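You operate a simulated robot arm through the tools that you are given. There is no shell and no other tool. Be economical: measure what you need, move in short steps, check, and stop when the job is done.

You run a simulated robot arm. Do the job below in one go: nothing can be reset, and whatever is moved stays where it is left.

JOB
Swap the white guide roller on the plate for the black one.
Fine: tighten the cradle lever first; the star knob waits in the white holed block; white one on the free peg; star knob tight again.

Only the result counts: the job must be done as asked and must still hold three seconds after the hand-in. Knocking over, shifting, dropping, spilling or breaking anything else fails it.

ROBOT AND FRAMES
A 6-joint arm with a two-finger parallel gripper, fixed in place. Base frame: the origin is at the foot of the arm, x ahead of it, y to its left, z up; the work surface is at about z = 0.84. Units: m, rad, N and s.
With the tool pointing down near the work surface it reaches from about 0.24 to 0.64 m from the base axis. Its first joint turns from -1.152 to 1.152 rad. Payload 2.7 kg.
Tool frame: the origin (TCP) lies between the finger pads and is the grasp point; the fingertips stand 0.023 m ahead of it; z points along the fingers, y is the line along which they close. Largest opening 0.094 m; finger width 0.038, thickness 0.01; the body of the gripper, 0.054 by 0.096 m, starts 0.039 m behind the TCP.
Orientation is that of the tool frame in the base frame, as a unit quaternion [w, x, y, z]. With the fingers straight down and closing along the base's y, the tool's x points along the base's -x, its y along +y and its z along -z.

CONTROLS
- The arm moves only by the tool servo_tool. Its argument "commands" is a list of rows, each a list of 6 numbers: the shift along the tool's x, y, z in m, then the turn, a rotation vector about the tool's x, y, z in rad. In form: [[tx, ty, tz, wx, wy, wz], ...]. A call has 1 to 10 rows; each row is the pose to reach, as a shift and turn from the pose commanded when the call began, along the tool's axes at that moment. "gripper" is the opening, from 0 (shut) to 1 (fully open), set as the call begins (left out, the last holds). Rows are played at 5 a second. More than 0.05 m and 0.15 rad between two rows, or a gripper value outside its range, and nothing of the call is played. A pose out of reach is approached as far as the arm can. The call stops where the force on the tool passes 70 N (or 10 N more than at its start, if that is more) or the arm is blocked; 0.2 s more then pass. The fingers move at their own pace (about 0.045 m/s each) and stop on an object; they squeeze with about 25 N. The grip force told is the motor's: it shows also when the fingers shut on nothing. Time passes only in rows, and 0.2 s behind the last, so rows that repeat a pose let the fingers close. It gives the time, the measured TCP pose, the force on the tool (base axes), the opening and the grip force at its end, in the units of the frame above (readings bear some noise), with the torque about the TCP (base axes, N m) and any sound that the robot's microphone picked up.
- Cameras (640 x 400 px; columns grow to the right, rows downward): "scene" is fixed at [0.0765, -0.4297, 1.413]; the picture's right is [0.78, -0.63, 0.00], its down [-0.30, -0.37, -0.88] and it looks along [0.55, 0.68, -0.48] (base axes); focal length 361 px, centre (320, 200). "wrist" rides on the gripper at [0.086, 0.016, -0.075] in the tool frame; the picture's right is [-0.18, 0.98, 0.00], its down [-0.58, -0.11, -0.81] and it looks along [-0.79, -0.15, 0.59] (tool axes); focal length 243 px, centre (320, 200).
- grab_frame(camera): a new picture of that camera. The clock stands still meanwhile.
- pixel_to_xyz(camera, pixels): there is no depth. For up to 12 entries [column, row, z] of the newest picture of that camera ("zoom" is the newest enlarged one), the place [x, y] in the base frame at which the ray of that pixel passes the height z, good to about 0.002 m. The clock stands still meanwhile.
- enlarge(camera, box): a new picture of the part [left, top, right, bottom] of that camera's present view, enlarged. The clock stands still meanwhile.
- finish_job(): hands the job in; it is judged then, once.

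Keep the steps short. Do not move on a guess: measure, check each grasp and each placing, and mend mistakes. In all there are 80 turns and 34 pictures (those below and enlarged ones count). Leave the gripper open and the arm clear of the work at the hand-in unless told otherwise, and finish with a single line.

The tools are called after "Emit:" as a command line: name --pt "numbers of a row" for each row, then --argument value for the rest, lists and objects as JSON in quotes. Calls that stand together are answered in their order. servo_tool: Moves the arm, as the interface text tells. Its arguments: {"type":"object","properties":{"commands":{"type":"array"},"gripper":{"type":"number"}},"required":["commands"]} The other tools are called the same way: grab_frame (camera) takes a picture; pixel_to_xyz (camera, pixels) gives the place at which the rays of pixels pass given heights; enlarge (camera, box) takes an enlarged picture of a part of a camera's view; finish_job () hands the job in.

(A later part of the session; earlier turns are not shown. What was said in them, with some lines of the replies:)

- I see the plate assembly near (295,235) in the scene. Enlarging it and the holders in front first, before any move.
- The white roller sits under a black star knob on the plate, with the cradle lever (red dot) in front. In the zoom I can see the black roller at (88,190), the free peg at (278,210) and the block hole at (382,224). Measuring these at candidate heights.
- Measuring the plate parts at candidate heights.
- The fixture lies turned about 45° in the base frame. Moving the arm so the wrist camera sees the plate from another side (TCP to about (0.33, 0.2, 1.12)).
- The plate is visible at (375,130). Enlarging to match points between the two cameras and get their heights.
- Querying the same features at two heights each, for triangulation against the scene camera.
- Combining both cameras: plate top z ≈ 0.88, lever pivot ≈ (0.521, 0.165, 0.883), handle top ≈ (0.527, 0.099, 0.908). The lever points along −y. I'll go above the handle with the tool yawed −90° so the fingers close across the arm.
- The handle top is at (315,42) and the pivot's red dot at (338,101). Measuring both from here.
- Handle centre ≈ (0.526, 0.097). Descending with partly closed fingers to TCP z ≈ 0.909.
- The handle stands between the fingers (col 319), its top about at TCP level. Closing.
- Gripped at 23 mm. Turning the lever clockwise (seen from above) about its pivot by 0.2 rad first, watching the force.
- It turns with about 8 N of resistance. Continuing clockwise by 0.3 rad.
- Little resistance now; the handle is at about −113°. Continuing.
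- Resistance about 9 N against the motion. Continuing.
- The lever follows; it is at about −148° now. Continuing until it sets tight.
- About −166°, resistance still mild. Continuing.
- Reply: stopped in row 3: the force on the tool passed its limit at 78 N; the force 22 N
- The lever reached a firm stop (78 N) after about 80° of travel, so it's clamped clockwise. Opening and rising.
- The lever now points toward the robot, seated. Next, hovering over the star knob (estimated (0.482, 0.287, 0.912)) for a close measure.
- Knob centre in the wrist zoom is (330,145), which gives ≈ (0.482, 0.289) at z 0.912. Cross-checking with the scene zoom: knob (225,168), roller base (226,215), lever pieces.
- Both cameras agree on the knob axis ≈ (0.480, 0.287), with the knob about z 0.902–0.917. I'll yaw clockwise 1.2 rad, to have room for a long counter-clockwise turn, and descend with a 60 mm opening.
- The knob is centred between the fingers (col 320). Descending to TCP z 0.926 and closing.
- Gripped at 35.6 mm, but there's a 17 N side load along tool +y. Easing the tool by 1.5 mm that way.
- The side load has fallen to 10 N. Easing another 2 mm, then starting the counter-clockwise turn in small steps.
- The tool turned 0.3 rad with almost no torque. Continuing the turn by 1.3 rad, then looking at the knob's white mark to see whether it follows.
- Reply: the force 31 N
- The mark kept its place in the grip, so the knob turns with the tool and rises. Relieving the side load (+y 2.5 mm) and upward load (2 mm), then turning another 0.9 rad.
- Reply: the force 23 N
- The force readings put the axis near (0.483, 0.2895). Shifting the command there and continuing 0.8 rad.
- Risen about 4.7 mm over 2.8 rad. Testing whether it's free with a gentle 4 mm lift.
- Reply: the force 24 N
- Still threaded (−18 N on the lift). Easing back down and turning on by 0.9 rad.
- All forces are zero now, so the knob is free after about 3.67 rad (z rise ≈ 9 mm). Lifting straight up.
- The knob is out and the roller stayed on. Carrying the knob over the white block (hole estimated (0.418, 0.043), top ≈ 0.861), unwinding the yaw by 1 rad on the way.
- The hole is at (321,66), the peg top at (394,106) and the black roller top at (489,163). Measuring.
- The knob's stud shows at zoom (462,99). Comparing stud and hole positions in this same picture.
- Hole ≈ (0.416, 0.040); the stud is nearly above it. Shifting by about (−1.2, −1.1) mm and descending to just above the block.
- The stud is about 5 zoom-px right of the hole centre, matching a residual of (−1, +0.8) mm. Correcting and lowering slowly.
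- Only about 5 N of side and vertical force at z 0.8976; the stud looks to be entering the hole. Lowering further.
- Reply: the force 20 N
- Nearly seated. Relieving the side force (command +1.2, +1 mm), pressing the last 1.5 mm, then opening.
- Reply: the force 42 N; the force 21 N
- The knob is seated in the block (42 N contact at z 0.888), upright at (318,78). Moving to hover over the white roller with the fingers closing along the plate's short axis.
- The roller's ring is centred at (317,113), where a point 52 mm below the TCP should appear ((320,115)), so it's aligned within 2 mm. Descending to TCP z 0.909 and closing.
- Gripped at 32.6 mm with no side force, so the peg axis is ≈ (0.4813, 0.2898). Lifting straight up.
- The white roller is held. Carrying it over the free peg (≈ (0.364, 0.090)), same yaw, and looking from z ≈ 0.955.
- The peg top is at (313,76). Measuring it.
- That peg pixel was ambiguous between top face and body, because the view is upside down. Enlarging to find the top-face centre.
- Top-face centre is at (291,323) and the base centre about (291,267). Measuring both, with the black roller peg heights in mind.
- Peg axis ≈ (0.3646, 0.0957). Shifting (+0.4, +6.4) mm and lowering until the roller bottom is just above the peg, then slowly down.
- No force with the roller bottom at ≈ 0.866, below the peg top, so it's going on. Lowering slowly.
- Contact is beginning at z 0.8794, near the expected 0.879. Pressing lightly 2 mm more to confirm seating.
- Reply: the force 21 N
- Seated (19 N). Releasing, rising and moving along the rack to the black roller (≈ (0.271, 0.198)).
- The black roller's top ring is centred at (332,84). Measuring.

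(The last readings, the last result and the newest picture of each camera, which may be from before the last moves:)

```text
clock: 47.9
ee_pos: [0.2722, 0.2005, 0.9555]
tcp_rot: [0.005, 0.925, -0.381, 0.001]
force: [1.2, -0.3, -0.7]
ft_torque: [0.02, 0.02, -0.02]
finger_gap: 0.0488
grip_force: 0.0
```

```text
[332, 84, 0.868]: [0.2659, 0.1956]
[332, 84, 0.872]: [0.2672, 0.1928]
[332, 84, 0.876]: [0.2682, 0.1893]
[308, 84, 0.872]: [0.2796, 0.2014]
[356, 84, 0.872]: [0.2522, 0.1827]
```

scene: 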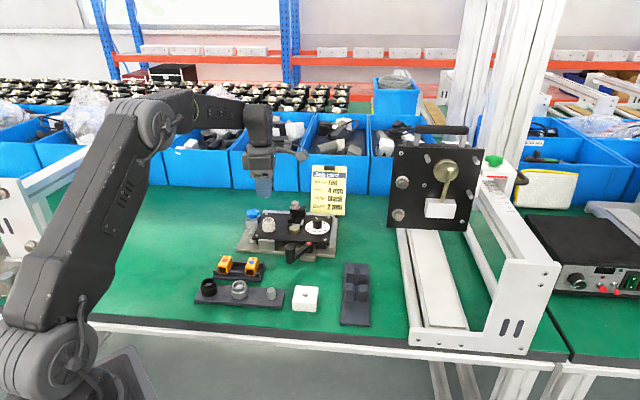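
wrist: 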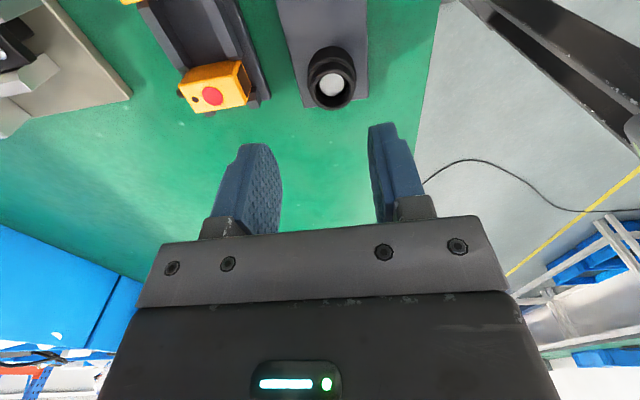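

Black roller ≈ (0.267, 0.1935). Shifting and descending to TCP z 0.879, then closing.

Emit:
servo_tool --pt "0.0012 0.0087 0 0 0 0" --pt "0.0012 0.0087 0.025 0 0 0" --pt "0.0012 0.0087 0.05 0 0 0" --pt "0.0012 0.0087 0.065 0 0 0" --pt "0.0012 0.0087 0.0765 0 0 0"

Emit:
servo_tool --pt "0 0 0 0 0 0" --pt "0 0 0 0 0 0" --pt "0 0 0 0 0 0" --gripper 0

```text
clock: 49.1
ee_pos: [0.2676, 0.1919, 0.8789]
tcp_rot: [0.006, 0.925, -0.381, 0.001]
force: [0.7, -0.2, 0.4]
ft_torque: [0.04, 0.03, -0.02]
finger_gap: 0.049
grip_force: 0.1
```

```text
clock: 49.9
ee_pos: [0.267, 0.192, 0.8802]
tcp_rot: [0.005, 0.925, -0.38, 0.002]
force: [0.5, -0.2, -0.3]
ft_torque: [0.04, 0.02, 0.01]
finger_gap: 0.0328
grip_force: 25.4
```

Gripped cleanly (32.8 mm, no side force). Lifting and carrying it over the plate peg (≈ (0.482, 0.289)).

Emit:
servo_tool --pt "0 0 -0.015 0 0 0" --pt "0 0 -0.05 0 0 0" --pt "0 0 -0.09 0 0 0" --pt "0.0121 -0.0315 -0.1 0 0 0" --pt "0.0241 -0.0629 -0.1 0 0 0" --pt "0.0362 -0.0944 -0.1 0 0 0" --pt "0.0483 -0.1258 -0.1 0 0 0" --pt "0.0604 -0.1573 -0.1 0 0 0" --pt "0.0724 -0.1887 -0.1 0 0 0" --pt "0.0845 -0.2202 -0.1 0 0 0"

```text
clock: 52.1
ee_pos: [0.4816, 0.2899, 0.9788]
tcp_rot: [0.006, 0.925, -0.38, 0.002]
force: [0.2, 0.9, -0.7]
ft_torque: [-0.01, 0.01, 0.01]
finger_gap: 0.033
grip_force: 25.0
```

At (0.4816, 0.2899). Lowering to just above the peg, then slowly.

Emit:
servo_tool --pt "0 0 0.02 0 0 0" --pt "0 0 0.037 0 0 0" --pt "0 0 0.042 0 0 0" --pt "0 0 0.046 0 0 0" --pt "0 0 0.05 0 0 0" --pt "0 0 0.054 0 0 0" --pt "0 0 0.058 0 0 0" --pt "0 0 0.062 0 0 0"

```text
clock: 53.9
ee_pos: [0.4818, 0.2886, 0.918]
tcp_rot: [0.005, 0.925, -0.38, 0.003]
force: [10.4, -3.8, 3.7]
ft_torque: [-0.1, -0.25, -0.03]
finger_gap: 0.0329
grip_force: 24.6
```

It's on the peg, with 10 N of side force along tool +x. Shifting 0.8 mm that way and continuing down.

Emit:
servo_tool --pt "0.0008 0 0 0 0 0" --pt "0.0008 0 0.003 0 0 0" --pt "0.0008 0 0.006 0 0 0" --pt "0.0008 0 0.008 0 0 0" --pt "0.0008 0 0.01 0 0 0"

```text
clock: 55.1
ee_pos: [0.4821, 0.2887, 0.9072]
tcp_rot: [0.005, 0.925, -0.38, 0.001]
force: [7.1, -5.6, 10.2]
ft_torque: [0.05, -0.19, -0.04]
finger_gap: 0.0327
grip_force: 24.8
```

At z 0.9072 with 10 N upward. Pressing 1.5 mm more to confirm the seat, with 0.5 mm of side relief.

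Emit:
servo_tool --pt "0.0005 0 0.0008 0 0 0" --pt "0.0005 0 0.0015 0 0 0" --pt "0.0005 0 0.0015 0 0 0"

```text
clock: 55.9
ee_pos: [0.4831, 0.2895, 0.9067]
tcp_rot: [0.005, 0.925, -0.38, 0.002]
force: [-4.0, -2.1, 23.3]
ft_torque: [0.18, 0.03, 0.06]
finger_gap: 0.0326
grip_force: 25.2
```

Seated firmly (23 N). Releasing and rising.

Emit:
servo_tool --pt "0 0 -0.001 0 0 0" --pt "0 0 -0.001 0 0 0" --pt "0 0 -0.02 0 0 0" --pt "0 0 -0.06 0 0 0" --pt "0 0 -0.08 0 0 0" --gripper 0.52

Emit:
grab_frame --camera "wrist"

```text
clock: 57.1
ee_pos: [0.4809, 0.2903, 0.9849]
tcp_rot: [0.006, 0.925, -0.38, 0.001]
force: [-0.4, 0.1, -0.4]
ft_torque: [0.02, 0.0, 0.01]
finger_gap: 0.0487
grip_force: 0.1
```

```text
5 pictures are left
```

wrist: 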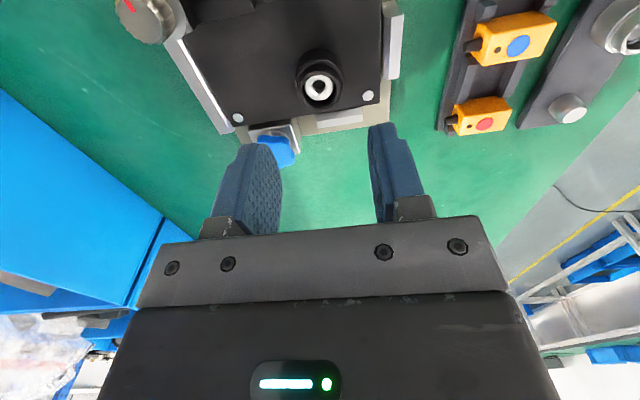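

The black roller sits level on the plate peg, with the left rack peg now empty. Returning to the knob in the block at the same yaw it was released with.

Emit:
servo_tool --pt "0.0162 0.0279 0 0 0 0.11" --pt "0.0323 0.0557 0 0 0 0.22" --pt "0.0485 0.0836 0 0 0 0.33" --pt "0.0646 0.1115 0 0 0 0.44" --pt "0.0808 0.1393 0 0 0 0.55" --pt "0.0969 0.1672 0 0 0 0.66" --pt "0.1131 0.195 0 0 0 0.77" --pt "0.1292 0.2229 0 0 0 0.88" --pt "0.1292 0.2229 0.02 0 0 0.88" --gripper 0.64

```text
clock: 59.1
ee_pos: [0.4181, 0.0389, 0.9676]
tcp_rot: [-0.004, -0.675, 0.738, -0.003]
force: [-0.4, 0.0, -0.3]
ft_torque: [0.0, 0.01, 0.0]
finger_gap: 0.0602
grip_force: 0.0
```

My command bookkeeping says I'm (+1.5, −2.3) mm from the release point. Correcting, descending to z 0.889 and closing.

Emit:
servo_tool --pt "-0.0022 0.0017 0 0 0 0" --pt "-0.0022 0.0017 0.025 0 0 0" --pt "-0.0022 0.0017 0.05 0 0 0" --pt "-0.0022 0.0017 0.07 0 0 0" --pt "-0.0022 0.0017 0.078 0 0 0"

Emit:
servo_tool --pt "0 0 0 0 0 0" --pt "0 0 0 0 0 0" --pt "0 0 0 0 0 0" --gripper 0

```text
clock: 60.3
ee_pos: [0.4153, 0.0421, 0.8885]
tcp_rot: [-0.004, -0.675, 0.738, -0.003]
force: [0.4, -0.4, 0.0]
ft_torque: [-0.02, 0.02, -0.01]
finger_gap: 0.0603
grip_force: 0.0
```

```text
clock: 61.1
ee_pos: [0.4167, 0.0418, 0.8908]
tcp_rot: [-0.003, -0.675, 0.738, -0.004]
force: [-0.7, -0.4, -0.1]
ft_torque: [0.04, 0.0, -0.01]
finger_gap: 0.0357
grip_force: 25.0
```

Same 35.7 mm grip as before, no side force. Lifting out of the block.

Emit:
servo_tool --pt "0 0 -0.01 0 0 0" --pt "0 0 -0.025 0 0 0" --pt "0 0 -0.06 0 0 0" --pt "0 0 -0.1 0 0 0"

Emit:
servo_tool --pt "-0.0318 -0.0053 0 0 0 -0.125" --pt "-0.0636 -0.0106 0 0 0 -0.25" --pt "-0.0954 -0.0159 0 0 0 -0.375" --pt "-0.1272 -0.0212 0 0 0 -0.5" --pt "-0.1589 -0.0264 0 0 0 -0.625" --pt "-0.1907 -0.0317 0 0 0 -0.75" --pt "-0.2225 -0.037 0 0 0 -0.875" --pt "-0.2543 -0.0423 0 0 0 -1.0" --pt "-0.2543 -0.0423 0.02 0 0 -1.0"

Emit:
enlarge --camera "scene" --box '[235, 190, 315, 250]'

```text
clock: 62.1
ee_pos: [0.4165, 0.0421, 0.9894]
tcp_rot: [-0.004, -0.674, 0.738, -0.003]
force: [0.0, 0.1, -0.3]
ft_torque: [-0.02, -0.04, -0.03]
finger_gap: 0.0357
grip_force: 24.7
```

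```text
clock: 64.1
ee_pos: [0.481, 0.2917, 0.9646]
tcp_rot: [0.005, 0.946, -0.323, 0.001]
force: [0.1, -0.7, -0.2]
ft_torque: [0.0, 0.0, 0.0]
finger_gap: 0.0356
grip_force: 25.0
```

```text
6.67 times, centred on (275, 220) of scene
```

zoom: 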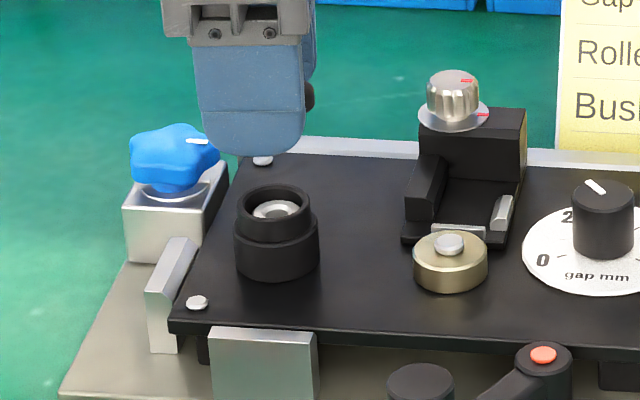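

The black roller is seated on its peg. Lowering the knob to where the thread released (z ≈ 0.936).

Emit:
servo_tool --pt "0 0 0.012 0 0 0" --pt "0 0 0.02 0 0 0" --pt "0 0 0.024 0 0 0" --pt "0 0 0.027 0 0 0" --pt "0 0 0.029 0 0 0"

```text
clock: 65.3
ee_pos: [0.48, 0.2921, 0.9377]
tcp_rot: [0.005, 0.946, -0.324, 0.001]
force: [-0.3, 0.2, -0.7]
ft_torque: [0.0, -0.01, 0.0]
finger_gap: 0.0356
grip_force: 25.5
```

No contact yet. Shifting halfway toward the axis found from the roller (tx +1.4, ty +0.6 mm) and lowering 4 mm to feel the thread.

Emit:
servo_tool --pt "0.0014 0.0006 0 0 0 0" --pt "0.0014 0.0006 0.002 0 0 0" --pt "0.0014 0.0006 0.004 0 0 0"

```text
clock: 66.1
ee_pos: [0.4814, 0.2897, 0.9334]
tcp_rot: [0.005, 0.946, -0.323, 0.001]
force: [0.8, -0.1, 0.0]
ft_torque: [0.02, 0.03, 0.02]
finger_gap: 0.0356
grip_force: 24.9
```

Still no contact at 0.9334. Lowering 3 mm more.

Emit:
servo_tool --pt "0 0 0.001 0 0 0" --pt "0 0 0.002 0 0 0" --pt "0 0 0.003 0 0 0"

```text
clock: 66.9
ee_pos: [0.4822, 0.2903, 0.9316]
tcp_rot: [0.005, 0.946, -0.324, 0.003]
force: [-1.5, -3.1, 4.2]
ft_torque: [-0.13, -0.06, 0.03]
finger_gap: 0.0354
grip_force: 25.1
```

Contact at z 0.9316 (4 N), about 5 mm above the seated height. Turning clockwise 1.3 rad while following down about 1.6 mm/rad.

Emit:
servo_tool --pt "0 0 0.0007 0 0 0.13" --pt "0 0 0.0009 0 0 0.26" --pt "0 0 0.0011 0 0 0.39" --pt "0 0 0.0013 0 0 0.52" --pt "0 0 0.0015 0 0 0.65" --pt "0 0 0.0017 0 0 0.78" --pt "0 0 0.0019 0 0 0.91" --pt "0 0 0.0021 0 0 1.04" --pt "0 0 0.0023 0 0 1.17" --pt "0 0 0.0025 0 0 1.3"

```text
clock: 69.1
ee_pos: [0.4816, 0.2896, 0.9295]
tcp_rot: [-0.003, -0.556, 0.831, -0.004]
force: [11.5, 3.7, 9.7]
ft_torque: [0.2, 0.13, -0.01]
finger_gap: 0.0352
grip_force: 25.0
```

Following down (0.9295, 10 N). Continuing 1.3 rad.

Emit:
servo_tool --pt "0 0 0.0002 0 0 0.13" --pt "0 0 0.0004 0 0 0.26" --pt "0 0 0.0006 0 0 0.39" --pt "0 0 0.0008 0 0 0.52" --pt "0 0 0.001 0 0 0.65" --pt "0 0 0.0012 0 0 0.78" --pt "0 0 0.0014 0 0 0.91" --pt "0 0 0.0016 0 0 1.04" --pt "0 0 0.0018 0 0 1.17" --pt "0 0 0.002 0 0 1.3"

```text
clock: 71.3
ee_pos: [0.4815, 0.289, 0.9269]
tcp_rot: [0.0, 0.061, 0.998, -0.004]
force: [10.1, -5.7, 14.6]
ft_torque: [0.23, 0.32, -0.03]
finger_gap: 0.0356
grip_force: 24.3
```

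At z 0.9269, about 1.07 rad short of the original tight angle. Continuing 0.9 rad while watching torque.

Emit:
servo_tool --pt "0 0 0.0001 0 0 0.13" --pt "0 0 0.0002 0 0 0.26" --pt "0 0 0.0003 0 0 0.39" --pt "0 0 0.0004 0 0 0.52" --pt "0 0 0.0005 0 0 0.65" --pt "0 0 0.0006 0 0 0.78" --pt "0 0 0.0007 0 0 0.9"

```text
clock: 72.9
ee_pos: [0.4803, 0.2917, 0.9258]
tcp_rot: [0.001, 0.488, 0.873, -0.004]
force: [-6.8, 0.8, 20.6]
ft_torque: [0.02, 0.05, 0.36]
finger_gap: 0.0355
grip_force: 24.6
```

Torque about z is rising now (0.36 N·m). Tightening further in small steps.

Emit:
servo_tool --pt "0 0 0 0 0 0.08" --pt "0 0 0 0 0 0.16" --pt "0 0 0 0 0 0.22"

```text
clock: 73.7
ee_pos: [0.4816, 0.2906, 0.9268]
tcp_rot: [0.003, 0.582, 0.814, -0.003]
force: [-3.5, 0.3, 20.1]
ft_torque: [-0.01, -0.11, 0.41]
finger_gap: 0.0353
grip_force: 25.4
```

Torque 0.41 N·m at the original angle. Turning 0.3 rad more to see whether it moves or slips.

Emit:
servo_tool --pt "0 0 0 0 0 0.1" --pt "0 0 0 0 0 0.2" --pt "0 0 0 0 0 0.3"

Emit:
grab_frame --camera "wrist"

```text
clock: 74.5
ee_pos: [0.4821, 0.2906, 0.9262]
tcp_rot: [0.004, 0.697, 0.717, -0.003]
force: [6.7, 1.5, 15.9]
ft_torque: [0.03, -0.14, 0.41]
finger_gap: 0.0356
grip_force: 25.2
```

```text
3 pictures are left
```

wrist: 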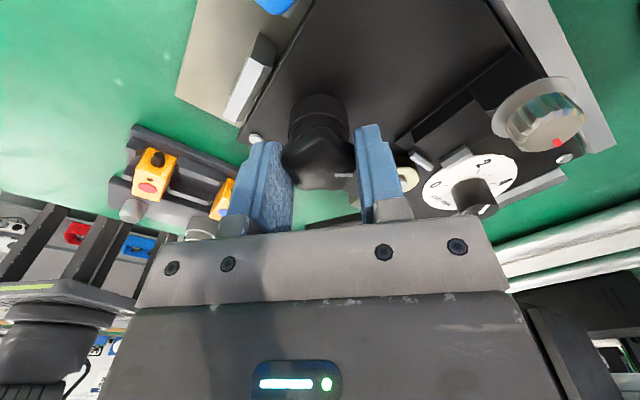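

The white mark moved within the grip, from (332,183) to (343,175). The knob has stopped while the fingers slip at a steady 0.41 N·m, so it's tight. Releasing and rising clear.

Emit:
servo_tool --pt "0 0 0 0 0 0" --pt "0 0 0 0 0 0" --pt "0 0 0 0 0 0" --pt "0 0 -0.02 0 0 0" --pt "0 0 -0.06 0 0 0" --pt "0 0 -0.1 0 0 0" --pt "0 0 -0.14 0 0 0" --gripper 0.64

Emit:
enlarge --camera "scene" --box '[190, 185, 350, 320]'

```text
clock: 76.1
ee_pos: [0.4825, 0.2909, 1.0673]
tcp_rot: [0.005, 0.696, 0.718, -0.005]
force: [-0.2, -0.6, -0.2]
ft_torque: [-0.01, 0.02, 0.01]
finger_gap: 0.0604
grip_force: 0.0
```

```text
2.96 times, centred on (270, 252) of scene
```

zoom: 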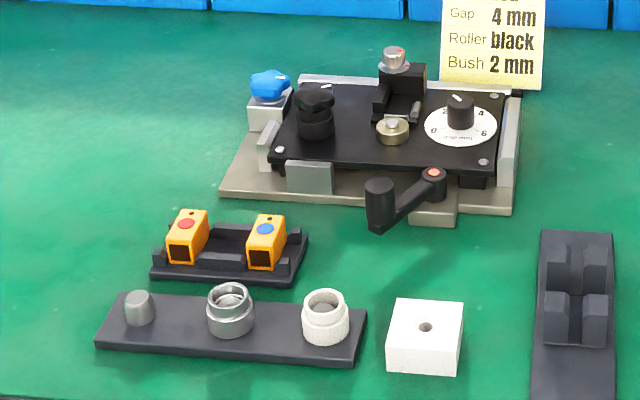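

The black roller is under the knob, the white roller is on the former free peg, and the lever is clamped with everything else in place. Opening fully and backing the arm up clear.

Emit:
servo_tool --pt "0 0 -0.03 0 0 0" --pt "0 0 -0.06 0 0 0" --pt "0 0 -0.09 0 0 0" --gripper 1

Emit:
enlarge --camera "scene" --box '[235, 190, 315, 250]'

```text
clock: 76.9
ee_pos: [0.4815, 0.293, 1.1564]
tcp_rot: [0.004, 0.696, 0.718, -0.005]
force: [0.6, 0.6, -1.0]
ft_torque: [0.01, -0.01, -0.01]
finger_gap: 0.094
grip_force: 0.0
```

```text
6.67 times, centred on (275, 220) of scene
```

zoom: 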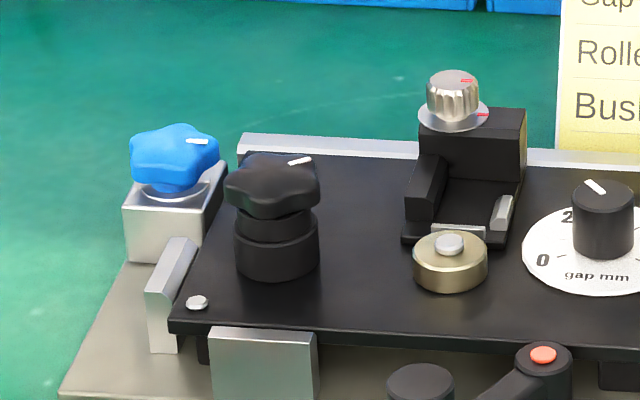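

All in place, but the knob's mark looks slightly short of its first angle. I'll regrip once and tighten again to be sure: back the yaw off 0.4 rad and go down the same path.

Emit:
servo_tool --pt "0 0 0.04 0 0 -0.1" --pt "0 0 0.08 0 0 -0.2" --pt "0 0 0.12 0 0 -0.3" --pt "0 0 0.16 0 0 -0.4" --pt "0 0 0.195 0 0 -0.45" --pt "0 0 0.215 0 0 -0.45" --pt "0 0 0.2285 0 0 -0.45" --gripper 0.64

Emit:
servo_tool --pt "0 0 0 0 0 0" --pt "0 0 0 0 0 0" --pt "0 0 0 0 0 0" --pt "0 0 0 0 0 0" --gripper 0

Emit:
servo_tool --pt "0 0 0 0 0 0.05" --pt "0 0 0 0 0 0.1"

```text
clock: 78.5
ee_pos: [0.4808, 0.2908, 0.9267]
tcp_rot: [0.002, 0.517, 0.856, -0.004]
force: [-0.2, -0.2, -0.1]
ft_torque: [-0.01, -0.05, -0.04]
finger_gap: 0.0601
grip_force: 0.0
```

```text
clock: 79.5
ee_pos: [0.4805, 0.2903, 0.9275]
tcp_rot: [0.002, 0.518, 0.855, -0.005]
force: [1.5, 1.5, -0.9]
ft_torque: [-0.03, 0.04, 0.02]
finger_gap: 0.0355
grip_force: 24.6
```

```text
clock: 80.1
ee_pos: [0.4804, 0.2901, 0.9272]
tcp_rot: [0.003, 0.56, 0.828, -0.004]
force: [2.2, 4.5, -1.1]
ft_torque: [0.06, 0.02, 0.4]
finger_gap: 0.0358
grip_force: 24.9
```

Within 0.1 rad the torque is at 0.40 N·m again, so the knob is tight. A last 0.15 rad, then release and rise.

Emit:
servo_tool --pt "0 0 0 0 0 0.08" --pt "0 0 0 0 0 0.15"

Emit:
servo_tool --pt "0 0 0 0 0 0" --pt "0 0 0 0 0 0" --pt "0 0 0 0 0 0" --pt "0 0 -0.02 0 0 0" --pt "0 0 -0.06 0 0 0" --pt "0 0 -0.1 0 0 0" --pt "0 0 -0.14 0 0 0" --pt "0 0 -0.18 0 0 0" --pt "0 0 -0.22 0 0 0" --gripper 0.64

Emit:
servo_tool --pt "0 0 0 0 0 0" --pt "0 0 0 0 0 0" --gripper 1

Emit:
enlarge --camera "scene" --box '[190, 185, 350, 320]'

```text
clock: 80.7
ee_pos: [0.4817, 0.2905, 0.9266]
tcp_rot: [0.003, 0.62, 0.784, -0.004]
force: [6.7, 4.3, -1.2]
ft_torque: [0.12, -0.15, 0.35]
finger_gap: 0.0357
grip_force: 24.8
```

```text
clock: 82.7
ee_pos: [0.4813, 0.2928, 1.1479]
tcp_rot: [0.003, 0.62, 0.785, -0.005]
force: [0.5, -0.2, 0.2]
ft_torque: [-0.02, 0.0, 0.0]
finger_gap: 0.0599
grip_force: 0.0
```

```text
clock: 83.3
ee_pos: [0.4811, 0.2936, 1.1466]
tcp_rot: [0.003, 0.621, 0.784, -0.005]
force: [-0.4, -0.6, 0.8]
ft_torque: [0.0, -0.01, -0.01]
finger_gap: 0.0938
grip_force: 0.1
```

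```text
2.96 times, centred on (270, 252) of scene
```

zoom: 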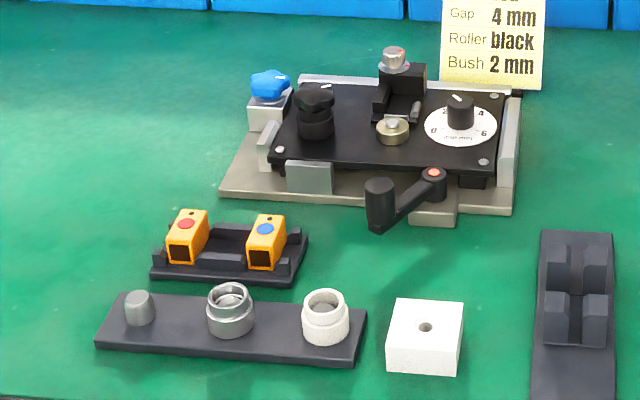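

Black roller on the plate under the tight knob, white roller on the rack peg, lever clamped, gripper open and the arm clear. Handing in.

Emit:
finish_job

```text
The job is handed in.
```

The black guide roller is on the plate under the retightened star knob, the white one is on the formerly free peg, the cradle lever was tightened first, and the job is handed in.
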